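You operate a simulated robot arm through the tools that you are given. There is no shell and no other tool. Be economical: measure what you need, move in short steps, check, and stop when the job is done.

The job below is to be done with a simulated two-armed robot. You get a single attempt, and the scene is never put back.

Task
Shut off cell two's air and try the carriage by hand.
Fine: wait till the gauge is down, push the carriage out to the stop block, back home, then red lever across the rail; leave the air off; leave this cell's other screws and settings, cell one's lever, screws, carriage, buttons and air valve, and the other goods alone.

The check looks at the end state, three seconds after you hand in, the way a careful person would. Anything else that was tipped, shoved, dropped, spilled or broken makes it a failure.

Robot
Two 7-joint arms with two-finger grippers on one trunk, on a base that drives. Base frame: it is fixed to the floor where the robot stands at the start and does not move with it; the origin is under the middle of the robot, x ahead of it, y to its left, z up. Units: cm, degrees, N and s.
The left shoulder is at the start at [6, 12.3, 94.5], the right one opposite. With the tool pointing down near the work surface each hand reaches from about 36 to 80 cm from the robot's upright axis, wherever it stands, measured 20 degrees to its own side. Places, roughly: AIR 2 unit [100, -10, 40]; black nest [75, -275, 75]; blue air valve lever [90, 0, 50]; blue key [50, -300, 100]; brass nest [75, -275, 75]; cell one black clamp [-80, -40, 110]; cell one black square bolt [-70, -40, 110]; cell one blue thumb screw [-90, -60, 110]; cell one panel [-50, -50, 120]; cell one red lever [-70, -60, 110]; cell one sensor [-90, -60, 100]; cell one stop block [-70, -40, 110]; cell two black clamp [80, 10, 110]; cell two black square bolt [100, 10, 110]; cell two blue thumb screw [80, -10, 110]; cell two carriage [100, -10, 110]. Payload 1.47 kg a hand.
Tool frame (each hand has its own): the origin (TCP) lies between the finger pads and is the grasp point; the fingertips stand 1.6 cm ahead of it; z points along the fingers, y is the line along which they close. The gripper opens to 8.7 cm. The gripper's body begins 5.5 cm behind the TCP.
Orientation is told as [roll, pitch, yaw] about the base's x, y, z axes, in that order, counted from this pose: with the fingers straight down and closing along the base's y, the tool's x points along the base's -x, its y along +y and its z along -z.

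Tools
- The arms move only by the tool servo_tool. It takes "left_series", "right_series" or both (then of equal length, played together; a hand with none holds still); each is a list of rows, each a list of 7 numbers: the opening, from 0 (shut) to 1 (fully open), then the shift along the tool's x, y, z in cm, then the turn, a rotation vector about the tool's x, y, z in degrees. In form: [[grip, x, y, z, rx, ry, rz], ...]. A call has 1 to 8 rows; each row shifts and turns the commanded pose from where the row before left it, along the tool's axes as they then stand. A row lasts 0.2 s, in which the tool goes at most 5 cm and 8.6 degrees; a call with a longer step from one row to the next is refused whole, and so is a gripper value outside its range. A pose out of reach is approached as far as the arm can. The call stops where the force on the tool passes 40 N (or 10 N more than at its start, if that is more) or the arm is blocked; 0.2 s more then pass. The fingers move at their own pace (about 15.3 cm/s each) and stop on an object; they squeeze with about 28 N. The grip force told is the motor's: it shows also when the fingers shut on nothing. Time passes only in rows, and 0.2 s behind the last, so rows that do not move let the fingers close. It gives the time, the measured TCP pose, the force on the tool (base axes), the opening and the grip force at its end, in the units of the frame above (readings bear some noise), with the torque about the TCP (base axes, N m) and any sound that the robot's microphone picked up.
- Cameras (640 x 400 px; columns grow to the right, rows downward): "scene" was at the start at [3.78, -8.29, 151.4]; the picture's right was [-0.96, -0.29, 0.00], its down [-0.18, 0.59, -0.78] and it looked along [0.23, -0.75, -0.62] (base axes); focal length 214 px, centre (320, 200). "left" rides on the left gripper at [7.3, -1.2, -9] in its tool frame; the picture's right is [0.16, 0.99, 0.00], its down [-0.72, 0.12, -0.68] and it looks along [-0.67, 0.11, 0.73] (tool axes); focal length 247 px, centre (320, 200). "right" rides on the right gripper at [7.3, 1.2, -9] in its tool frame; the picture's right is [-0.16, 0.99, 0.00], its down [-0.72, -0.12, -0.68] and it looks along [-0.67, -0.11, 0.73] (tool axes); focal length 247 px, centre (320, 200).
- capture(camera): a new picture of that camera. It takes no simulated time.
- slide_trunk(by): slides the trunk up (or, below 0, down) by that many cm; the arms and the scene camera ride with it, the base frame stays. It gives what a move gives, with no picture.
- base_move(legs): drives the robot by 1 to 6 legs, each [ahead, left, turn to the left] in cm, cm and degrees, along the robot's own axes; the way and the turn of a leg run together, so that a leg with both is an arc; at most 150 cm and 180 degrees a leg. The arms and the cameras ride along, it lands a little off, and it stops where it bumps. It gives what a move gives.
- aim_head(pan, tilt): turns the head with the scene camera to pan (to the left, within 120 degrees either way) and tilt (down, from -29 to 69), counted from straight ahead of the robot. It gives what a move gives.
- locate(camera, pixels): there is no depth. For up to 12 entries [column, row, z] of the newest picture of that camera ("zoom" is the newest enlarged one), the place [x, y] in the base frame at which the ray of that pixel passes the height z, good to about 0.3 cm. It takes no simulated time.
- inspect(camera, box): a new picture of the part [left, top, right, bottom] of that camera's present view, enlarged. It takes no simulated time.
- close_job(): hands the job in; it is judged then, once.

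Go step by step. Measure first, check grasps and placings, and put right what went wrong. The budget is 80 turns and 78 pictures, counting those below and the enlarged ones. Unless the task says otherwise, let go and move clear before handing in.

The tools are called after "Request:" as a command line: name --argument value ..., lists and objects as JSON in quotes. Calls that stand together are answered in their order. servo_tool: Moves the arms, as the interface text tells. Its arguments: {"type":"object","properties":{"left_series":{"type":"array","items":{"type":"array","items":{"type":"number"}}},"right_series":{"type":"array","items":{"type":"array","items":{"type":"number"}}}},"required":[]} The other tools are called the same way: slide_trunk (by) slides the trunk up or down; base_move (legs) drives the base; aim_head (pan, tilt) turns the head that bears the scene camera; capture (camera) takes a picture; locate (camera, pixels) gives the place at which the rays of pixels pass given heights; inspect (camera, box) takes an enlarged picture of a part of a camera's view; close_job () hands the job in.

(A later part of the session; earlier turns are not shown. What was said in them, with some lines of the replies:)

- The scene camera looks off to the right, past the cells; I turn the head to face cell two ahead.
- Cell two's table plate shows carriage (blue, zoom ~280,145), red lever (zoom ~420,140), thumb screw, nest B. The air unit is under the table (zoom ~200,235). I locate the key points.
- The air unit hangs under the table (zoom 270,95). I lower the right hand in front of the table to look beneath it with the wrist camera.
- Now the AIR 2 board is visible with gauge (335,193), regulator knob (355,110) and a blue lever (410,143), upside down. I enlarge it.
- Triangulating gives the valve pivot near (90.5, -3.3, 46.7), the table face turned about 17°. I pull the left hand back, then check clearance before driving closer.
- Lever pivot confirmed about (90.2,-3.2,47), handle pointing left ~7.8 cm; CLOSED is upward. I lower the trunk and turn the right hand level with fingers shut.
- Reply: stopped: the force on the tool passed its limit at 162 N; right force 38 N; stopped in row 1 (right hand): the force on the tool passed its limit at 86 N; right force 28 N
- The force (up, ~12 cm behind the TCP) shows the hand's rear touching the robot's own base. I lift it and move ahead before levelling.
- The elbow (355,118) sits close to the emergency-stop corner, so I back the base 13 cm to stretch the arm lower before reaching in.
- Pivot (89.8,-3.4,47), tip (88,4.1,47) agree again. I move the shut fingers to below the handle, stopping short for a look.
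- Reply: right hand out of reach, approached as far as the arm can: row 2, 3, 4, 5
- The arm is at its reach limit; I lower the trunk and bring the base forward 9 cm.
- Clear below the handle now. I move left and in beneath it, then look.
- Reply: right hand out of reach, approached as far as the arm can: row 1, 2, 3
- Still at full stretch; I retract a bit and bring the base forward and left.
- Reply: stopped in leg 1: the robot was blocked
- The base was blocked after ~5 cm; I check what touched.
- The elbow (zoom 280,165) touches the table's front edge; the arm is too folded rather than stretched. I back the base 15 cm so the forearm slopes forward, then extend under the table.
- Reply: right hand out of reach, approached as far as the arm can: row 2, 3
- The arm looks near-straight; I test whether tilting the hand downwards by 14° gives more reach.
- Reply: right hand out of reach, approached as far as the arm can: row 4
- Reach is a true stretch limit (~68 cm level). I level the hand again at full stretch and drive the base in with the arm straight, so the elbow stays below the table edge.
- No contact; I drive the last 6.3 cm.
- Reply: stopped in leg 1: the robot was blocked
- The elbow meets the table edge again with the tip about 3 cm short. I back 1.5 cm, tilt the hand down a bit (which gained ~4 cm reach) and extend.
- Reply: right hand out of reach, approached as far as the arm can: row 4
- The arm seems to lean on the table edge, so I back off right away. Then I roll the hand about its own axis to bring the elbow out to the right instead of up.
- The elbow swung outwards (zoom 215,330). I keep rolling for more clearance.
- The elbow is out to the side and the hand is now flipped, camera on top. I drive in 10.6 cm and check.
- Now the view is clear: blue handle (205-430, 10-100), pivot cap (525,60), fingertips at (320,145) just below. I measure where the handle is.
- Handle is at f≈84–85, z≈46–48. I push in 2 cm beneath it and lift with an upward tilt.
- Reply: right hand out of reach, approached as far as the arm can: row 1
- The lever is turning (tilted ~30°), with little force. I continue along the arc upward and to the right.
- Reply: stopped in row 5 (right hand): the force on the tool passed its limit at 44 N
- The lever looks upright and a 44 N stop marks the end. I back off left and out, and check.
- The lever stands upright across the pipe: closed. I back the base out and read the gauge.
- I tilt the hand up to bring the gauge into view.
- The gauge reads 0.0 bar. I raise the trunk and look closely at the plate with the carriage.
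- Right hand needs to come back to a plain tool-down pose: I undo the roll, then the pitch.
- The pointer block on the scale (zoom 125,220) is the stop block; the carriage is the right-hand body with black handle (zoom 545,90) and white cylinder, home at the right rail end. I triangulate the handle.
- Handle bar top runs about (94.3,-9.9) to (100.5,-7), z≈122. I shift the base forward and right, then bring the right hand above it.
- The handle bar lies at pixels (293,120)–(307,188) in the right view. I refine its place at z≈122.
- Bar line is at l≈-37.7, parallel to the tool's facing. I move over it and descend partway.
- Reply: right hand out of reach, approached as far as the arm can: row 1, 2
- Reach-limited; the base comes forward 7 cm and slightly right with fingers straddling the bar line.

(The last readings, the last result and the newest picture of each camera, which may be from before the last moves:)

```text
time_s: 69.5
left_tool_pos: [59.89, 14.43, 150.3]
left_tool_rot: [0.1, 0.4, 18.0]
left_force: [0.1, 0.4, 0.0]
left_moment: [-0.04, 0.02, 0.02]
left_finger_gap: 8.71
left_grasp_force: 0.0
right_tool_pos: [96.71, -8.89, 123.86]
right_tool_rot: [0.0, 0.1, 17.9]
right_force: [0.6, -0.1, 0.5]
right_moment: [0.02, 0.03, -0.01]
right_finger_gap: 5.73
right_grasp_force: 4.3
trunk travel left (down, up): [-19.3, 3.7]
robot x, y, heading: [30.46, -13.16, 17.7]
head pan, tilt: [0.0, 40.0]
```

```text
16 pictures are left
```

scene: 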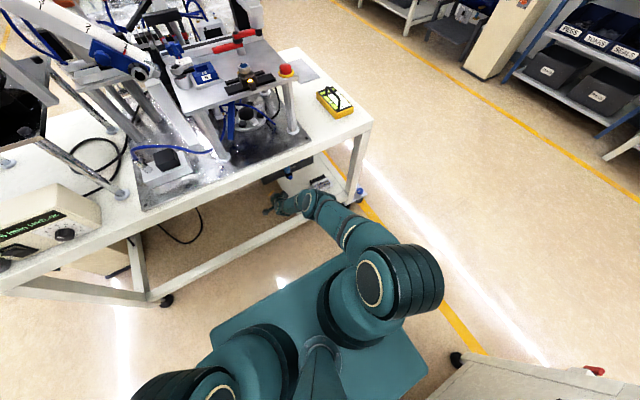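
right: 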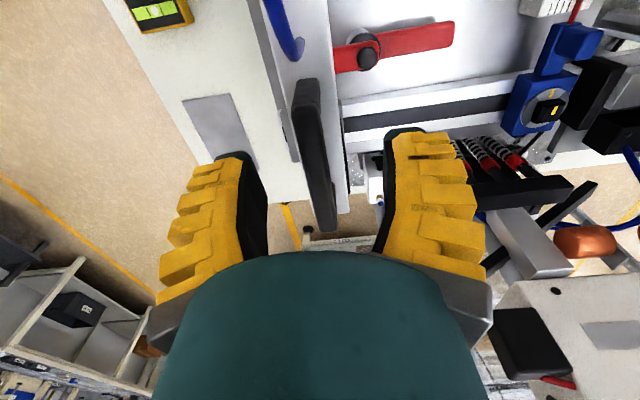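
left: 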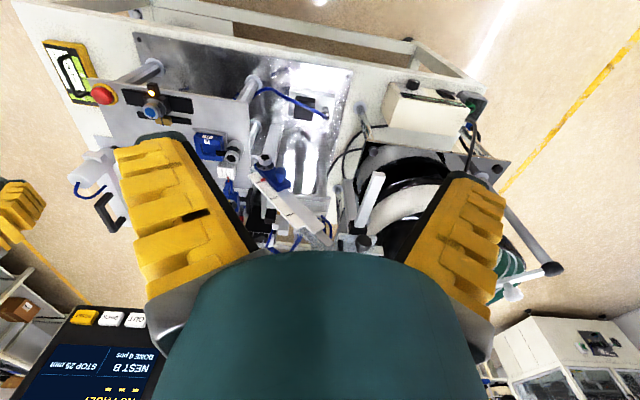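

Centred over the bar. I lower 2.8 cm, narrow the fingers around it and start moving left.

Request:
servo_tool --right_series '[[0.6, 0, 0, 1.4, 0, 0, 0], [0.6, 0, 0, 1.4, 0, 0, 0], [0.3, 0, 0, 0, 0, 0, 0], [0.3, 0, 0, 0, 0, 0, 0], [0.3, 0, 1, 0, 0, 0, 0], [0.3, 0, 1, 0, 0, 0, 0], [0.3, 0, 1, 0, 0, 0, 0], [0.3, 0, 0, 0, 0, 0, 0]]'

Request:
capture --camera "right"

```text
time_s: 71.3
left_tool_pos: [59.83, 14.42, 150.27]
left_tool_rot: [0.0, 0.3, 18.0]
left_force: [0.1, 0.0, -0.1]
left_moment: [-0.02, -0.06, 0.01]
left_finger_gap: 8.7
left_grasp_force: 0.0
right_tool_pos: [95.78, -6.1, 121.08]
right_tool_rot: [0.1, -0.1, 17.9]
right_force: [-0.4, 0.0, 0.4]
right_moment: [0.01, -0.02, -0.01]
right_finger_gap: 3.25
right_grasp_force: 4.6
trunk travel left (down, up): [-19.3, 3.7]
robot x, y, heading: [30.52, -12.77, 18.0]
head pan, tilt: [0.0, 40.0]
```

```text
15 pictures are left
```

right: 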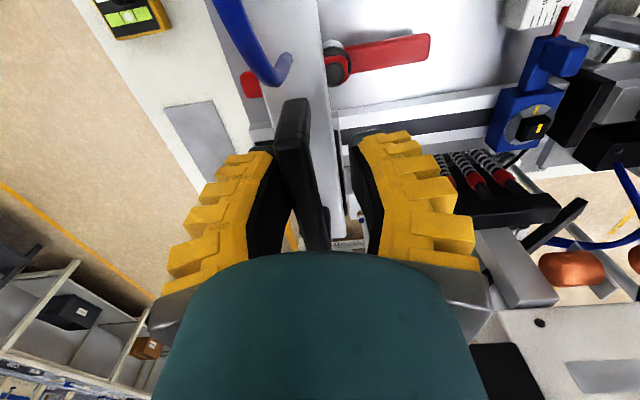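

The carriage follows freely. I continue left.

Request:
servo_tool --right_series '[[0.3, 0, 1.7, 0, 0, 0, 0], [0.3, 0, 1.7, 0, 0, 0, 0], [0.3, 0, 1.7, 0, 0, 0, 0], [0.3, 0, 1.7, 0, 0, 0, 0], [0.3, 0, 1.7, 0, 0, 0, 0], [0.3, 0, 1.7, 0, 0, 0, 0], [0.3, 0, 1.2, 0, 0, 0, 0], [0.3, 0, 0, 0, 0, 0, 0]]'

Request:
capture --camera "right"

```text
time_s: 73.1
left_tool_pos: [59.79, 14.53, 150.41]
left_tool_rot: [0.0, 0.3, 18.0]
left_force: [-0.5, 0.1, 0.1]
left_moment: [-0.01, 0.03, -0.03]
left_finger_gap: 8.69
left_grasp_force: 0.1
right_tool_pos: [92.11, 4.7, 121.23]
right_tool_rot: [0.0, 0.0, 17.9]
right_force: [-0.1, 0.2, 0.0]
right_moment: [-0.01, -0.02, 0.01]
right_finger_gap: 3.24
right_grasp_force: 4.3
trunk travel left (down, up): [-19.3, 3.7]
robot x, y, heading: [30.26, -13.05, 17.8]
head pan, tilt: [0.0, 40.0]
```

```text
14 pictures are left
```

right: 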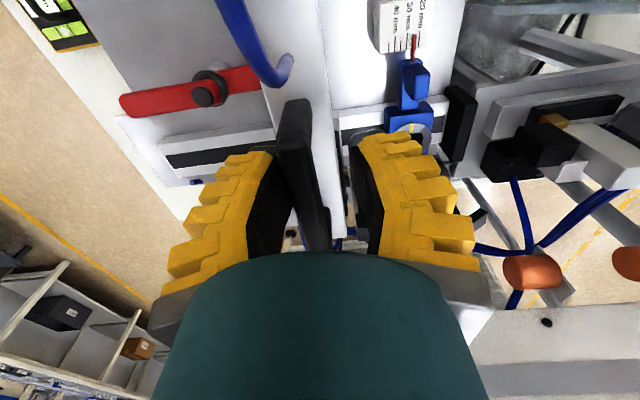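

About 2.5 cm remain to the stop. I close in slowly.

Request:
servo_tool --right_series '[[0.3, 0, 0.5, 0, 0, 0, 0], [0.3, 0, 0.5, 0, 0, 0, 0], [0.3, 0, 0.4, 0, 0, 0, 0], [0.3, 0, 0.3, 0, 0, 0, 0], [0.3, 0, 0.3, 0, 0, 0, 0]]'

Request:
inspect --camera "scene" --box '[260, 120, 420, 220]'

```text
time_s: 74.3
left_tool_pos: [59.82, 14.42, 150.42]
left_tool_rot: [0.0, 0.3, 18.0]
left_force: [0.3, 0.0, 0.4]
left_moment: [-0.01, 0.02, -0.02]
left_finger_gap: 8.7
left_grasp_force: 0.0
right_tool_pos: [91.59, 6.69, 121.16]
right_tool_rot: [0.0, 0.0, 17.8]
right_force: [0.1, -0.6, -0.1]
right_moment: [-0.02, 0.0, 0.01]
right_finger_gap: 3.3
right_grasp_force: 5.5
trunk travel left (down, up): [-19.3, 3.7]
robot x, y, heading: [30.19, -12.68, 17.8]
head pan, tilt: [0.0, 40.0]
```

```text
4.00 times, centred on (340, 170) of scene
```

zoom: 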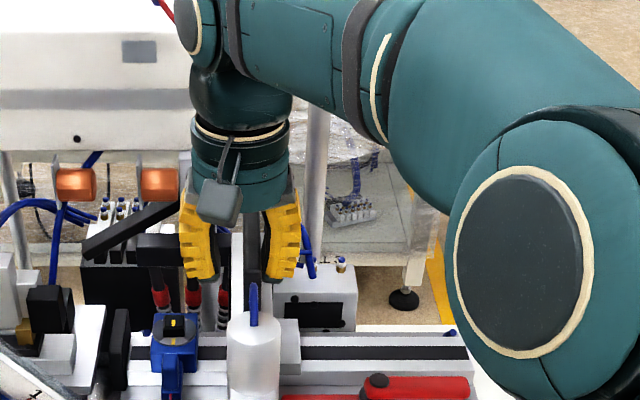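

Still no contact; I continue slowly.

Request:
servo_tool --right_series '[[0.3, 0, 0.3, 0, 0, 0, 0], [0.3, 0, 0.3, 0, 0, 0, 0], [0.3, 0, 0.3, 0, 0, 0, 0], [0.3, 0, 0.3, 0, 0, 0, 0], [0.3, 0, 0.3, 0, 0, 0, 0]]'

Request:
capture --camera "right"

```text
time_s: 75.5
left_tool_pos: [59.75, 14.3, 150.34]
left_tool_rot: [0.1, 0.3, 18.0]
left_force: [-0.9, 0.2, 0.0]
left_moment: [0.0, 0.02, 0.01]
left_finger_gap: 8.67
left_grasp_force: 0.2
right_tool_pos: [91.18, 8.18, 121.19]
right_tool_rot: [-0.1, 0.0, 17.9]
right_force: [-0.4, -0.8, 0.3]
right_moment: [-0.05, -0.01, -0.01]
right_finger_gap: 3.3
right_grasp_force: 5.4
trunk travel left (down, up): [-19.3, 3.7]
robot x, y, heading: [30.32, -12.93, 17.8]
head pan, tilt: [0.0, 40.0]
```

```text
12 pictures are left
```

right: 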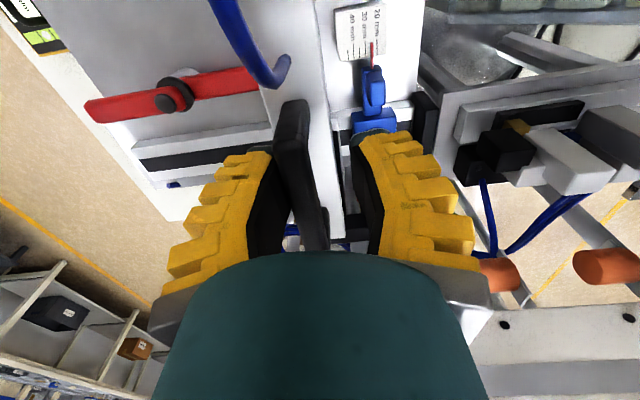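

Request:
servo_tool --right_series '[[0.3, 0, 0.25, 0, 0, 0, 0], [0.3, 0, 0.25, 0, 0, 0, 0], [0.3, 0, 0.25, 0, 0, 0, 0], [0.3, 0, 0.25, 0, 0, 0, 0], [0.3, 0, 0.25, 0, 0, 0, 0]]'

```text
time_s: 76.7
left_tool_pos: [59.75, 14.42, 150.51]
left_tool_rot: [0.1, 0.2, 17.9]
left_force: [-0.3, -0.4, 0.1]
left_moment: [0.0, 0.0, 0.01]
left_finger_gap: 8.7
left_grasp_force: 0.1
right_tool_pos: [90.69, 9.33, 121.06]
right_tool_rot: [0.1, 0.0, 17.9]
right_force: [-0.4, -1.5, 1.3]
right_moment: [0.0, -0.01, -0.01]
right_finger_gap: 3.29
right_grasp_force: 5.4
trunk travel left (down, up): [-19.3, 3.7]
robot x, y, heading: [30.14, -12.72, 17.7]
head pan, tilt: [0.0, 40.0]
```

Request:
servo_tool --right_series '[[0.3, 0, 0.2, 0, 0, 0, 0], [0.3, 0, 0.2, 0, 0, 0, 0], [0.3, 0, 0.2, 0, 0, 0, 0], [0.3, 0, 0.2, 0, 0, 0, 0], [0.3, 0, 0.2, 0, 0, 0, 0]]'

Request:
inspect --camera "right" --box '[250, 0, 450, 160]'

```text
time_s: 77.9
left_tool_pos: [59.72, 14.16, 150.38]
left_tool_rot: [0.2, 0.3, 18.0]
left_force: [-0.3, -0.4, -0.2]
left_moment: [0.0, 0.01, 0.02]
left_finger_gap: 8.7
left_grasp_force: 0.0
right_tool_pos: [90.46, 9.96, 121.18]
right_tool_rot: [-0.1, 0.1, 17.8]
right_force: [3.8, -14.0, 5.2]
right_moment: [-0.23, -0.05, -0.03]
right_finger_gap: 4.17
right_grasp_force: 12.1
trunk travel left (down, up): [-19.3, 3.7]
robot x, y, heading: [30.03, -12.77, 17.9]
head pan, tilt: [0.0, 40.0]
```

```text
2.50 times, centred on (350, 80) of right
```

zoom: 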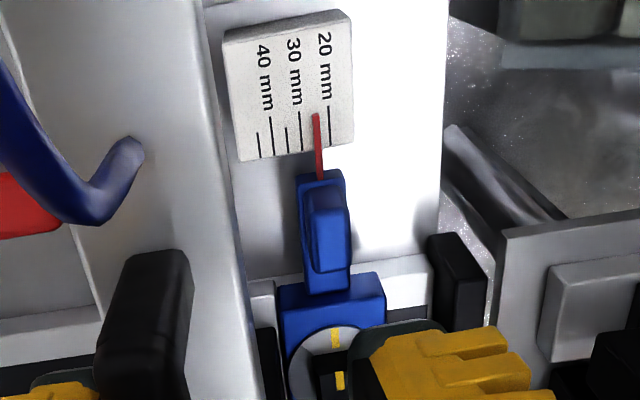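

14 N of contact built up with the carriage bumper on the stop block; the pointer still reads 25 mm. Now back home to the right.

Request:
servo_tool --right_series '[[0.3, 0, -1, 0, 0, 0, 0], [0.3, 0, -1.5, 0, 0, 0, 0], [0.3, 0, -1.7, 0, 0, 0, 0], [0.3, 0, -1.7, 0, 0, 0, 0], [0.3, 0, -1.7, 0, 0, 0, 0], [0.3, 0, -1.7, 0, 0, 0, 0], [0.3, 0, -1.7, 0, 0, 0, 0], [0.3, 0, -1.7, 0, 0, 0, 0]]'

Request:
servo_tool --right_series '[[0.3, 0, -1.5, 0, 0, 0, 0], [0.3, 0, -1.5, 0, 0, 0, 0], [0.3, 0, -1.5, 0, 0, 0, 0], [0.3, 0, -1.2, 0, 0, 0, 0], [0.3, 0, -0.8, 0, 0, 0, 0], [0.3, 0, -0.4, 0, 0, 0, 0], [0.3, 0, -0.3, 0, 0, 0, 0], [0.3, 0, -0.3, 0, 0, 0, 0]]'

```text
time_s: 79.7
left_tool_pos: [59.75, 14.42, 150.22]
left_tool_rot: [0.1, 0.3, 17.9]
left_force: [-0.6, 0.5, -0.2]
left_moment: [-0.01, -0.03, 0.0]
left_finger_gap: 8.69
left_grasp_force: 0.1
right_tool_pos: [94.43, -2.02, 121.16]
right_tool_rot: [0.1, 0.0, 17.9]
right_force: [0.2, -0.6, 0.1]
right_moment: [-0.05, 0.01, 0.01]
right_finger_gap: 3.22
right_grasp_force: 4.9
trunk travel left (down, up): [-19.3, 3.7]
robot x, y, heading: [30.21, -12.8, 17.6]
head pan, tilt: [0.0, 40.0]
```

```text
time_s: 81.5
left_tool_pos: [59.73, 14.51, 150.38]
left_tool_rot: [0.0, 0.3, 17.9]
left_force: [1.1, -0.8, 0.4]
left_moment: [0.0, -0.01, 0.01]
left_finger_gap: 8.7
left_grasp_force: 0.1
right_tool_pos: [96.67, -8.91, 121.15]
right_tool_rot: [0.0, 0.0, 18.0]
right_force: [-0.9, 0.9, -0.3]
right_moment: [0.0, 0.03, -0.01]
right_finger_gap: 3.28
right_grasp_force: 5.7
trunk travel left (down, up): [-19.3, 3.7]
robot x, y, heading: [30.17, -12.87, 17.7]
head pan, tilt: [0.0, 40.0]
```

Request:
servo_tool --right_series '[[0.3, 0, -0.25, 0, 0, 0, 0], [0.3, 0, -0.25, 0, 0, 0, 0], [0.3, 0, -0.25, 0, 0, 0, 0], [0.3, 0, -0.25, 0, 0, 0, 0], [0.3, 0, -0.2, 0, 0, 0, 0]]'

Request:
capture --camera "right"

```text
time_s: 82.7
left_tool_pos: [59.74, 14.54, 150.31]
left_tool_rot: [0.1, 0.3, 18.1]
left_force: [-0.4, -0.8, -0.7]
left_moment: [0.01, -0.02, 0.01]
left_finger_gap: 8.68
left_grasp_force: 0.0
right_tool_pos: [96.94, -10.19, 121.23]
right_tool_rot: [0.0, -0.1, 17.9]
right_force: [0.0, 1.9, -0.4]
right_moment: [0.0, -0.02, 0.0]
right_finger_gap: 3.3
right_grasp_force: 4.8
trunk travel left (down, up): [-19.3, 3.7]
robot x, y, heading: [30.5, -13.1, 17.9]
head pan, tilt: [0.0, 40.0]
```

```text
10 pictures are left
```

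right: 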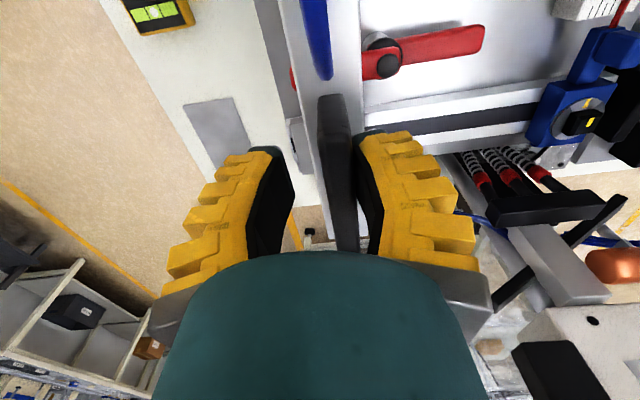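

Nearly home; I keep nudging right until contact with the home stop shows.

Request:
servo_tool --right_series '[[0.3, 0, -0.2, 0, 0, 0, 0], [0.3, 0, -0.2, 0, 0, 0, 0], [0.3, 0, -0.2, 0, 0, 0, 0], [0.3, 0, -0.2, 0, 0, 0, 0], [0.3, 0, -0.2, 0, 0, 0, 0]]'

```text
time_s: 83.9
left_tool_pos: [59.59, 14.65, 150.34]
left_tool_rot: [0.0, 0.2, 18.0]
left_force: [0.6, 1.0, 0.1]
left_moment: [-0.02, -0.03, -0.03]
left_finger_gap: 8.7
left_grasp_force: 0.0
right_tool_pos: [97.15, -10.73, 121.27]
right_tool_rot: [0.0, 0.1, 18.0]
right_force: [-7.3, 12.5, 0.5]
right_moment: [0.13, -0.14, 0.0]
right_finger_gap: 4.1
right_grasp_force: 11.7
trunk travel left (down, up): [-19.3, 3.7]
robot x, y, heading: [30.71, -12.74, 18.0]
head pan, tilt: [0.0, 40.0]
```

Home stop contact (14 N). I ease off, open, lift clear, and move over to the front-left of the red lever.

Request:
servo_tool --right_series '[[0.3, 0, 0.9, 0, 0, 0, 0], [0.6, 0, 0.2, 0, 0, 0, 0], [0.6, 0, 0, -4, 0, 0, 0], [0.6, 0, 0, -4, 0, 0, 0], [0, 0, 0, -4, 0, 0, 0], [0, 2, 3.7, 0, 0, 0, 0], [0, 2, 3.7, 0, 0, 0, 0], [0, 2, 3.7, 0, 0, 0, 0]]'

Request:
servo_tool --right_series '[[0, 0, 0, 4, 0, 0, 0], [0, 0, 0, 4, 0, 0, 0], [0, 0, 0, 4, 0, 0, 0], [0, 0, 0, 0, 0, 0, 0]]'

Request:
capture --camera "right"

Request:
inspect --camera "scene" --box '[270, 140, 430, 240]'

```text
time_s: 85.7
left_tool_pos: [59.59, 14.52, 150.49]
left_tool_rot: [0.0, 0.4, 17.9]
left_force: [-0.7, 0.0, -0.1]
left_moment: [-0.03, 0.01, 0.02]
left_finger_gap: 8.67
left_grasp_force: 0.1
right_tool_pos: [87.77, -1.36, 133.18]
right_tool_rot: [-0.1, 0.0, 17.9]
right_force: [-0.5, -0.1, -0.2]
right_moment: [0.01, 0.01, -0.01]
right_finger_gap: 0.02
right_grasp_force: 27.8
trunk travel left (down, up): [-19.3, 3.7]
robot x, y, heading: [30.35, -12.81, 17.8]
head pan, tilt: [0.0, 40.0]
```

```text
time_s: 86.7
left_tool_pos: [59.74, 14.51, 150.4]
left_tool_rot: [0.1, 0.3, 18.0]
left_force: [-0.4, -0.3, -1.0]
left_moment: [0.0, -0.03, 0.0]
left_finger_gap: 8.71
left_grasp_force: 0.1
right_tool_pos: [87.78, -1.48, 121.09]
right_tool_rot: [0.1, -0.1, 17.9]
right_force: [-0.8, 0.3, -0.5]
right_moment: [-0.04, -0.02, 0.0]
right_finger_gap: 0.0
right_grasp_force: 28.0
trunk travel left (down, up): [-19.3, 3.7]
robot x, y, heading: [30.36, -12.89, 17.7]
head pan, tilt: [0.0, 40.0]
```

```text
9 pictures are left
```

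right: 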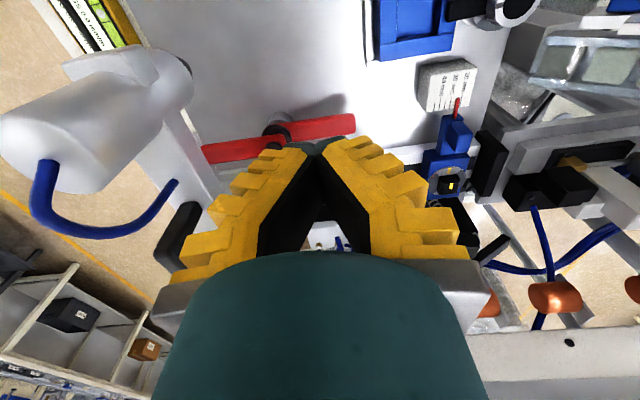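

```text
4.00 times, centred on (350, 190) of scene
```

zoom: 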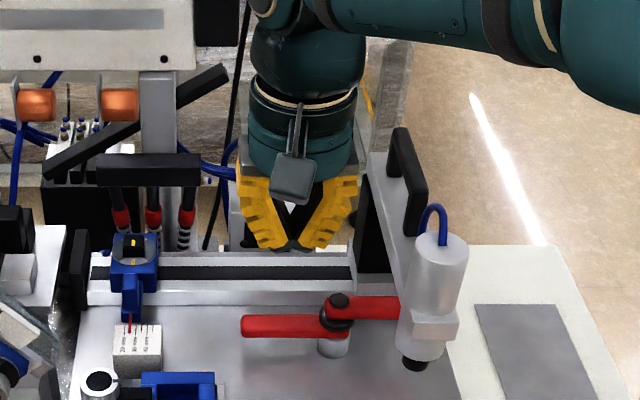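

Request:
locate --camera "right" --pixels '[[277, 128, 110], [353, 122, 109], [353, 122, 107], [203, 155, 109], [353, 135, 109], [352, 110, 109], [185, 68, 112]]'

Request:
locate --camera "zoom" --pixels '[[338, 300, 110], [338, 300, 108], [243, 318, 109], [243, 318, 107], [243, 338, 107], [350, 268, 108], [350, 268, 106], [415, 368, 110], [415, 368, 112], [415, 368, 107], [90, 303, 105], [332, 355, 104]]'

```text
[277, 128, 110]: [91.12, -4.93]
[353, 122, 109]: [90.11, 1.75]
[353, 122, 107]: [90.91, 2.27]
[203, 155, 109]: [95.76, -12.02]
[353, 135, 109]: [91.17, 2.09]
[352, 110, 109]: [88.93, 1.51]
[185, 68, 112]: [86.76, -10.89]
```

```text
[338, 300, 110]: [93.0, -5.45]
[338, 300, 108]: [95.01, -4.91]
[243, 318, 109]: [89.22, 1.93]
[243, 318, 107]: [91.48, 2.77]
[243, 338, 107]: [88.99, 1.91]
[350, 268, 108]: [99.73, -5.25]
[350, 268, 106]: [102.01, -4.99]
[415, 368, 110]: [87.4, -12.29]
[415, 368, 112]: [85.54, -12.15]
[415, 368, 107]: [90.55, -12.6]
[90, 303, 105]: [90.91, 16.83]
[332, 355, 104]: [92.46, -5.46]
```

Lever bar spans z≈107–109, front face f≈85.2, pivot l≈-32.9, arm 7.5 cm to the left; its left arm must swing back over the rail. I back off slightly, lean the hand left to clear the carriage, and lower the shut fingers in front of the arm.

Request:
servo_tool --right_series '[[0, 1.6, 0, 0, 8, 0, 0], [0, 0, 0, 0, 8, 0, 0], [0, 0, 0, 0, 8, 0, 0], [0, 0, 1.57, 3.53, 0, 0, 0], [0, 0, 1.57, 3.53, 0, 0, 0], [0, 0, 1.5, 3.4, 0, 0, 0], [0, 0, 0, 0, 0, 0, 0]]'

Request:
capture --camera "right"

```text
time_s: 88.3
left_tool_pos: [59.77, 14.46, 150.22]
left_tool_rot: [0.1, 0.4, 18.1]
left_force: [-0.3, 0.5, -0.2]
left_moment: [-0.03, -0.03, -0.01]
left_finger_gap: 8.71
left_grasp_force: 0.0
right_tool_pos: [86.3, -1.97, 109.58]
right_tool_rot: [-24.0, -0.1, 17.9]
right_force: [0.3, 0.6, 0.3]
right_moment: [0.0, 0.0, -0.01]
right_finger_gap: 0.0
right_grasp_force: 28.4
trunk travel left (down, up): [-19.3, 3.7]
robot x, y, heading: [30.27, -12.8, 17.8]
head pan, tilt: [0.0, 40.0]
```

```text
7 pictures are left
```

right: 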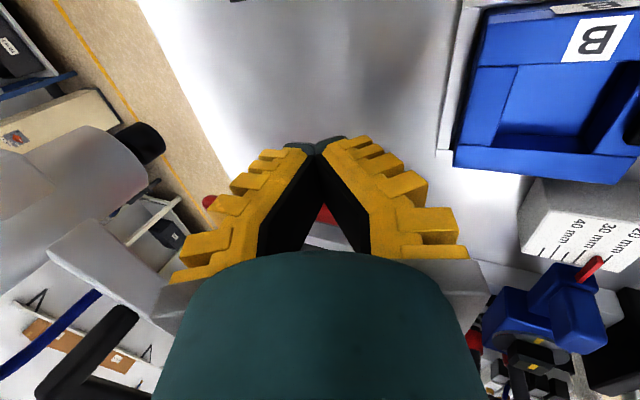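

Clear of the nest. I push the arm's front face back along its arc.

Request:
servo_tool --right_series '[[0, -2, 0.1, 0, 0, 0, 0], [0, -1.7, 0.37, -0.16, 0, 0, 0], [0, -1.5, 0.27, -0.12, 0, 0, 0], [0, -1.7, -0.37, 0.16, 0, 0, 0], [0, -1.4, -0.73, 0.33, 0, 0, 0]]'

Request:
inspect --camera "scene" --box '[290, 150, 430, 238]'

```text
time_s: 89.5
left_tool_pos: [59.85, 14.47, 150.29]
left_tool_rot: [0.2, 0.2, 18.0]
left_force: [0.4, 0.0, 0.4]
left_moment: [0.0, 0.01, -0.02]
left_finger_gap: 8.69
left_grasp_force: 0.0
right_tool_pos: [94.38, 0.21, 109.62]
right_tool_rot: [-24.0, 0.1, 17.9]
right_force: [0.4, 0.1, 0.0]
right_moment: [0.01, 0.0, -0.03]
right_finger_gap: 0.0
right_grasp_force: 27.9
trunk travel left (down, up): [-19.3, 3.7]
robot x, y, heading: [30.07, -12.83, 17.8]
head pan, tilt: [0.0, 40.0]
```

```text
4.55 times, centred on (360, 194) of scene
```

zoom: 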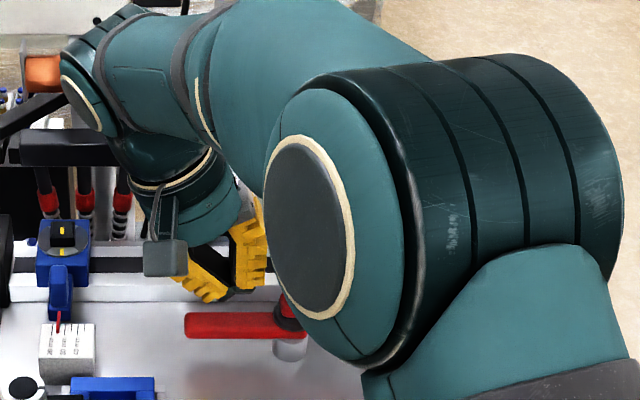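

The fingers passed over without touching, so the lever top is lower (~106.3). I lift, go back, reduce the lean to 12° and come in lower.

Request:
servo_tool --right_series '[[0, 0, -1.22, -2.74, 0, 0, 0], [0, 4.3, 0, 0, 0, 0, 0], [0, 4.3, 0, 0, 0, 0, 0], [0, 0, 0, 0, -6, 0, 0], [0, 0, 0, 0, -6, 0, 0], [0, 0, 0.56, 2.64, 0, 0, 0], [0, 0, 0.56, 2.64, 0, 0, 0], [0, 0, 0, 0, 0, 0, 0]]'

```text
time_s: 91.3
left_tool_pos: [59.78, 14.34, 150.25]
left_tool_rot: [0.1, 0.4, 18.0]
left_force: [-0.5, -1.5, -1.0]
left_moment: [0.0, -0.01, 0.02]
left_finger_gap: 8.71
left_grasp_force: 0.1
right_tool_pos: [86.2, -2.38, 107.41]
right_tool_rot: [-12.0, 0.0, 18.0]
right_force: [0.5, 0.4, 0.4]
right_moment: [0.04, -0.03, 0.01]
right_finger_gap: 0.0
right_grasp_force: 28.0
trunk travel left (down, up): [-19.3, 3.7]
robot x, y, heading: [30.53, -13.06, 17.8]
head pan, tilt: [0.0, 40.0]
```

Request:
servo_tool --right_series '[[0, -1.6, 0.06, 0.3, 0, 0, 0], [0, -1.6, 0, 0, 0, 0, 0], [0, -1.7, 0.5, -0.1, 0, 0, 0], [0, -1.5, 0.3, -0.06, 0, 0, 0], [0, 0, 0, 0, 0, 0, 0]]'

Request:
capture --camera "right"

```text
time_s: 92.2
left_tool_pos: [59.67, 14.43, 150.31]
left_tool_rot: [0.2, 0.4, 18.0]
left_force: [0.5, 0.5, -0.1]
left_moment: [-0.01, 0.08, -0.04]
left_finger_gap: 8.73
left_grasp_force: 0.1
right_tool_pos: [90.07, -0.74, 106.96]
right_tool_rot: [-12.6, 1.2, 17.7]
right_force: [-18.7, -9.4, 12.0]
right_moment: [0.09, 0.03, 0.07]
right_finger_gap: 0.02
right_grasp_force: 27.5
trunk travel left (down, up): [-19.3, 3.7]
robot x, y, heading: [30.47, -13.21, 17.7]
head pan, tilt: [0.0, 40.0]
stopped in row 4 (right hand): the force on the tool passed its limit at 45 N (the readings are from after the stop); the commanded pose is now the measured one
```

```text
5 pictures are left
```

right: 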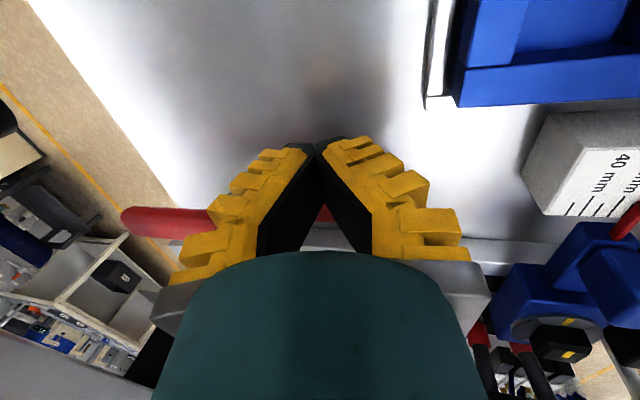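

Contact at 45 N with the lever at radius ~5.5 cm. I check the lever from the scene camera.

Request:
inspect --camera "scene" --box '[270, 150, 410, 238]'

```text
4.55 times, centred on (340, 194) of scene
```

zoom: 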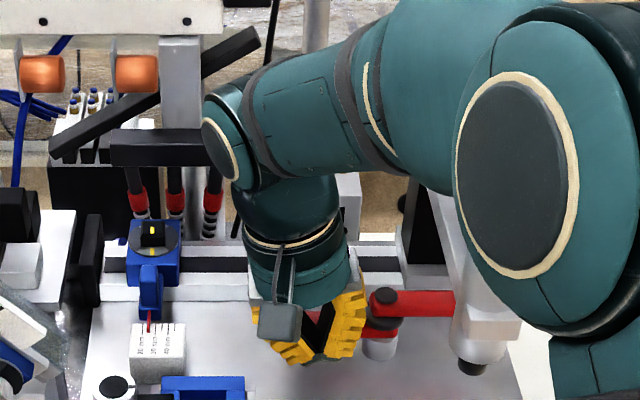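

The lever seems to have turned ~10°; I shift outward for more leverage and push slowly.

Request:
servo_tool --right_series '[[0, 0.6, 1.2, -0.2, 0, 0, 0], [0, -0.5, 0, 0, 0, 0, 0], [0, -0.4, 0, 0, 0, 0, 0], [0, -0.4, 0, 0, 0, 0, 0], [0, -0.4, 0, 0, 0, 0, 0], [0, -0.4, 0, 0, 0, 0, 0], [0, -0.4, 0, 0, 0, 0, 0], [0, -0.4, 0, 0, 0, 0, 0]]'

```text
time_s: 93.2
left_tool_pos: [59.47, 14.24, 150.41]
left_tool_rot: [0.2, 0.2, 17.9]
left_force: [0.0, 1.2, -0.3]
left_moment: [0.01, 0.03, -0.01]
left_finger_gap: 8.69
left_grasp_force: 0.2
right_tool_pos: [89.59, 0.52, 106.59]
right_tool_rot: [-12.4, 2.3, 17.7]
right_force: [-20.3, -6.9, 8.0]
right_moment: [0.03, 0.01, -0.03]
right_finger_gap: 0.6
right_grasp_force: 27.6
trunk travel left (down, up): [-19.3, 3.7]
robot x, y, heading: [30.28, -12.99, 17.7]
head pan, tilt: [0.0, 40.0]
stopped in row 5 (right hand): the force on the tool passed its limit at 45 N (the readings are from after the stop); the commanded pose is now the measured one
```

Same stopping plane at a different radius and an upward force suggest my low tips catch the rail's edge. I back 1 cm, raise 1.1 cm and push again.

Request:
servo_tool --right_series '[[0, 1, 0, 0, 0, 0, 0], [0, 0, -0.23, -1.1, 0, -2, 0], [0, -1, -0.6, 0.1, 0, 0, 0], [0, -0.7, -0.4, 0.1, 0, 0, 0], [0, -0.7, 0, 0, 0, 0, 0], [0, -0.7, 0, 0, 0, 0, 0], [0, -0.7, 0, 0, 0, 0, 0]]'

Request:
capture --camera "right"

```text
time_s: 94.8
left_tool_pos: [59.6, 14.42, 150.23]
left_tool_rot: [0.0, 0.4, 18.1]
left_force: [-0.2, 0.2, -0.1]
left_moment: [-0.03, -0.03, 0.0]
left_finger_gap: 8.69
left_grasp_force: 0.1
right_tool_pos: [93.04, 0.67, 107.81]
right_tool_rot: [-12.4, -0.1, 18.2]
right_force: [-3.5, -0.9, 3.1]
right_moment: [0.05, 0.12, 0.05]
right_finger_gap: 0.0
right_grasp_force: 28.2
trunk travel left (down, up): [-19.3, 3.7]
robot x, y, heading: [30.08, -12.85, 17.7]
head pan, tilt: [0.0, 40.0]
```

```text
3 pictures are left
```

right: 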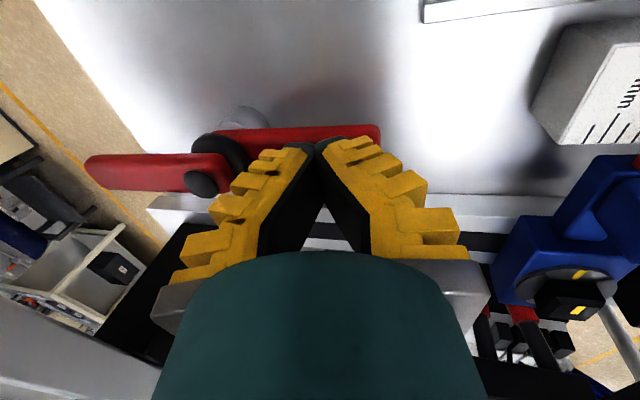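

The picture shows the bar unturned: the fingers slid over it, and pushing it rearward was firmly stopped. So it turns the other way: I go behind the left arm and draw it forward, letting the higher right arm swing over the rail.

Request:
servo_tool --right_series '[[0, -1.4, 0, -0.4, 0, 0, 0], [0, -1.7, 0, 0, 0, 0, 0], [0, 0, 0.2, 0.8, 0, 0, 0], [0, 0.6, 0, 0, 0, 0, 0], [0, 0.7, 0, 0, 0, 0, 0], [0, 0.7, 0, 0, 0, 0, 0], [0, 0.7, 0, 0, 0, 0, 0], [0, 0.7, 0, 0, 0, 0, 0]]'

Request:
capture --camera "right"

```text
time_s: 96.6
left_tool_pos: [59.63, 14.45, 150.41]
left_tool_rot: [0.1, 0.3, 18.0]
left_force: [0.2, -0.1, -0.7]
left_moment: [0.0, -0.06, -0.02]
left_finger_gap: 8.68
left_grasp_force: 0.0
right_tool_pos: [92.64, 0.57, 107.24]
right_tool_rot: [-12.3, -0.1, 18.2]
right_force: [0.7, 1.0, 4.1]
right_moment: [-0.04, 0.03, 0.03]
right_finger_gap: 0.62
right_grasp_force: 28.3
trunk travel left (down, up): [-19.3, 3.7]
robot x, y, heading: [30.51, -13.02, 17.9]
head pan, tilt: [0.0, 40.0]
```

```text
2 pictures are left
```

right: 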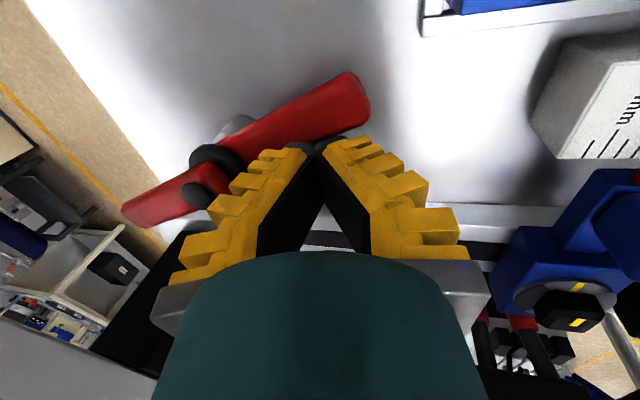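

It turns freely this way (~28° already). I continue along the arc to the front and right, leaning the hand more to clear the cylinder.

Request:
servo_tool --right_series '[[0, 1.15, -0.32, 0.43, 4, 0, 0], [0, 1.15, -0.32, 0.43, 4, 0, 0], [0, 0.85, -0.56, 0.51, 4, 0, 0], [0, 0.85, -0.64, 0.28, 0, 0, 0], [0, 0.55, -0.82, 0.36, 0, 0, 0], [0, 0.55, -0.82, 0.36, 0, 0, 0], [0, 0, -0.37, 0.16, 0, 0, 0]]'

```text
time_s: 97.4
left_tool_pos: [59.59, 14.5, 150.5]
left_tool_rot: [0.1, 0.3, 17.9]
left_force: [0.1, -0.1, 0.8]
left_moment: [0.02, 0.0, 0.04]
left_finger_gap: 8.71
left_grasp_force: 0.0
right_tool_pos: [90.5, -1.23, 107.01]
right_tool_rot: [-22.7, -0.7, 18.4]
right_force: [-5.4, 2.2, 13.6]
right_moment: [-0.15, 0.13, -0.12]
right_finger_gap: 0.0
right_grasp_force: 29.1
trunk travel left (down, up): [-19.3, 3.7]
robot x, y, heading: [30.31, -12.99, 17.7]
head pan, tilt: [0.0, 40.0]
stopped in row 3 (right hand): the force on the tool passed its limit at 55 N (the readings are from after the stop); the commanded pose is now the measured one
```

The tip rode up onto the bar. I lift, step back behind it, lean less, and come down lower before pulling again.

Request:
servo_tool --right_series '[[0, 0, -0.6, -1.4, 0, 0, 0], [0, -1.25, 0.98, -0.2, -5.5, 0, 0], [0, -1.25, 0.98, -0.2, -5.5, 0, 0], [0, 0, 0.22, 1.02, 0, 0, 0], [0, 0, 0.22, 1.02, 0, 0, 0], [0, 1, -0.5, 0.1, 0, 0, 0], [0, 1, -0.5, 0.1, 0, 0, 0], [0, 0, 0, 0, 0, 0, 0]]'

```text
time_s: 99.2
left_tool_pos: [59.79, 14.41, 150.39]
left_tool_rot: [0.1, 0.3, 18.0]
left_force: [-0.6, 0.1, -0.1]
left_moment: [-0.01, -0.01, -0.02]
left_finger_gap: 8.7
left_grasp_force: 0.0
right_tool_pos: [90.77, -0.1, 105.99]
right_tool_rot: [-11.6, -0.5, 18.4]
right_force: [1.0, 0.1, -0.8]
right_moment: [0.0, 0.02, 0.0]
right_finger_gap: 0.0
right_grasp_force: 27.8
trunk travel left (down, up): [-19.3, 3.7]
robot x, y, heading: [30.53, -12.59, 17.9]
head pan, tilt: [0.0, 40.0]
```

Good depth now (no upward force). I pull the bar on round.

Request:
servo_tool --right_series '[[0, 1.1, -1.08, 0.22, 0, 0, 0], [0, 1.0, -1.08, 0.22, 0, 0, 0], [0, 0.7, -0.88, 0.18, 0, 0, 0], [0, 0.4, -0.88, 0.18, 0, 0, 0], [0, 0, 0, 0, 0, 0, 0]]'

```text
time_s: 100.1
left_tool_pos: [59.62, 14.6, 150.28]
left_tool_rot: [0.0, 0.3, 18.2]
left_force: [0.3, 0.1, -0.1]
left_moment: [0.03, -0.02, -0.02]
left_finger_gap: 8.7
left_grasp_force: 0.1
right_tool_pos: [89.21, -3.01, 106.29]
right_tool_rot: [-10.8, -1.6, 19.2]
right_force: [5.2, 16.3, -3.7]
right_moment: [0.15, -0.04, 0.07]
right_finger_gap: 0.0
right_grasp_force: 27.9
trunk travel left (down, up): [-19.3, 3.7]
robot x, y, heading: [30.48, -12.6, 17.6]
head pan, tilt: [0.0, 40.0]
stopped in row 4 (right hand): the force on the tool passed its limit at 46 N (the readings are from after the stop); the commanded pose is now the measured one
```

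A firm stop with sideways reaction; I look at the lever.

Request:
capture --camera "right"

```text
1 pictures are left
5 turns are left
```

right: 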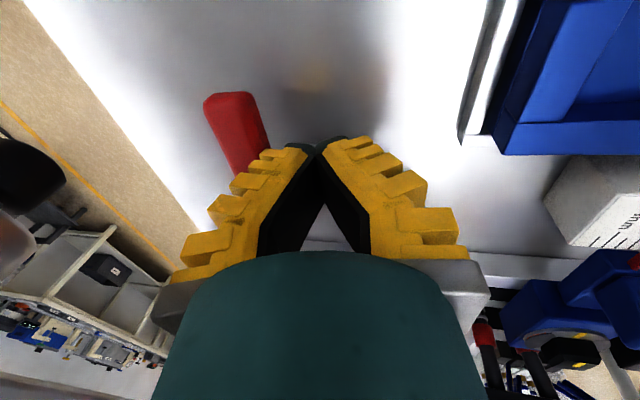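

The left arm now lies parallel to the plate's depth direction at its stop, so the other arm crosses the rail. I step off it to the left, lift and retreat.

Request:
servo_tool --right_series '[[0, 0, 1.5, -0.3, 0, 0, 0], [0, 0, 1, -0.2, 0, 0, 0], [0, 0, -0.7, -3.9, 0, 0, 0], [0, 0, -0.8, -4.2, 0, 0, 0], [0, 0, -0.8, -4.2, 0, 0, 0], [0, 0, -0.8, -4.2, 0, 0, 0], [0, 4.5, 0, -1, 0, 0, 0], [0, 4.5, 0, -1, 0, 0, 0]]'

Request:
base_move --legs '[[-20, 0, 0]]'

Request:
inspect --camera "scene" --box '[260, 120, 420, 220]'

```text
time_s: 101.9
left_tool_pos: [59.59, 14.57, 150.45]
left_tool_rot: [0.3, 0.3, 18.1]
left_force: [0.4, -0.4, 0.2]
left_moment: [0.03, 0.01, -0.01]
left_finger_gap: 8.69
left_grasp_force: 0.0
right_tool_pos: [79.16, -3.57, 124.95]
right_tool_rot: [-11.2, -1.4, 19.0]
right_force: [-0.1, 0.3, -0.4]
right_moment: [0.04, -0.01, 0.0]
right_finger_gap: 0.01
right_grasp_force: 28.0
trunk travel left (down, up): [-19.3, 3.7]
robot x, y, heading: [30.64, -13.02, 17.9]
head pan, tilt: [0.0, 40.0]
```

```text
time_s: 103.5
left_tool_pos: [41.18, 8.44, 150.4]
left_tool_rot: [0.1, 0.4, 17.8]
left_force: [0.0, 0.6, -0.4]
left_moment: [0.05, -0.01, 0.0]
left_finger_gap: 8.68
left_grasp_force: 0.0
right_tool_pos: [60.76, -9.65, 124.85]
right_tool_rot: [-11.1, -1.4, 18.8]
right_force: [-0.1, -1.4, 0.9]
right_moment: [0.01, -0.01, -0.01]
right_finger_gap: 0.02
right_grasp_force: 28.1
trunk travel left (down, up): [-19.3, 3.7]
robot x, y, heading: [11.62, -18.96, 17.8]
head pan, tilt: [0.0, 40.0]
```

```text
4.00 times, centred on (340, 170) of scene
4 turns are left
```

zoom: 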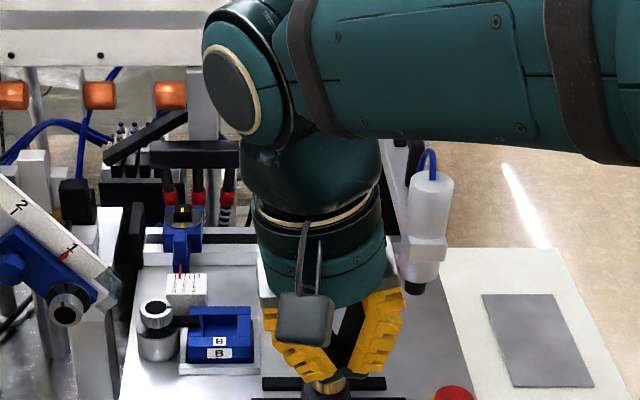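

The plate, nest, stop block and carriage look undisturbed and the hand is well clear. The lever itself is hidden by the arm here, but it reached its stop square to the rail. I hand in.

Request:
close_job

```text
The job is handed in.
```

I shut off cell two's air, tried the carriage by hand and set the red lever across the rail; I couldn't get a clear last look at the lever.

- **Air:** the valve is closed and left off. The gauge read 0.0 bar before I touched the carriage.
- **Carriage:** I pushed it out to the stop block and back home, with about 14 N of contact at each end. The stop pointer still read 25 mm when I checked it at the stop block.
- **Red lever:** I turned it to its stop, where it looked square to the rail. The arm hid it in my last picture, and I had no pictures left to look again.
- **Bumps:** while I was reaching for the air valve, the robot was blocked against the front edge of cell two's table more than once. I saw nothing tipped or moved. My position readings of the table corner drifted by up to about 2.5 cm, so I can't rule out that the table shifted a little. My first try at the lever, in the wrong direction, pressed on it with about 45 N.
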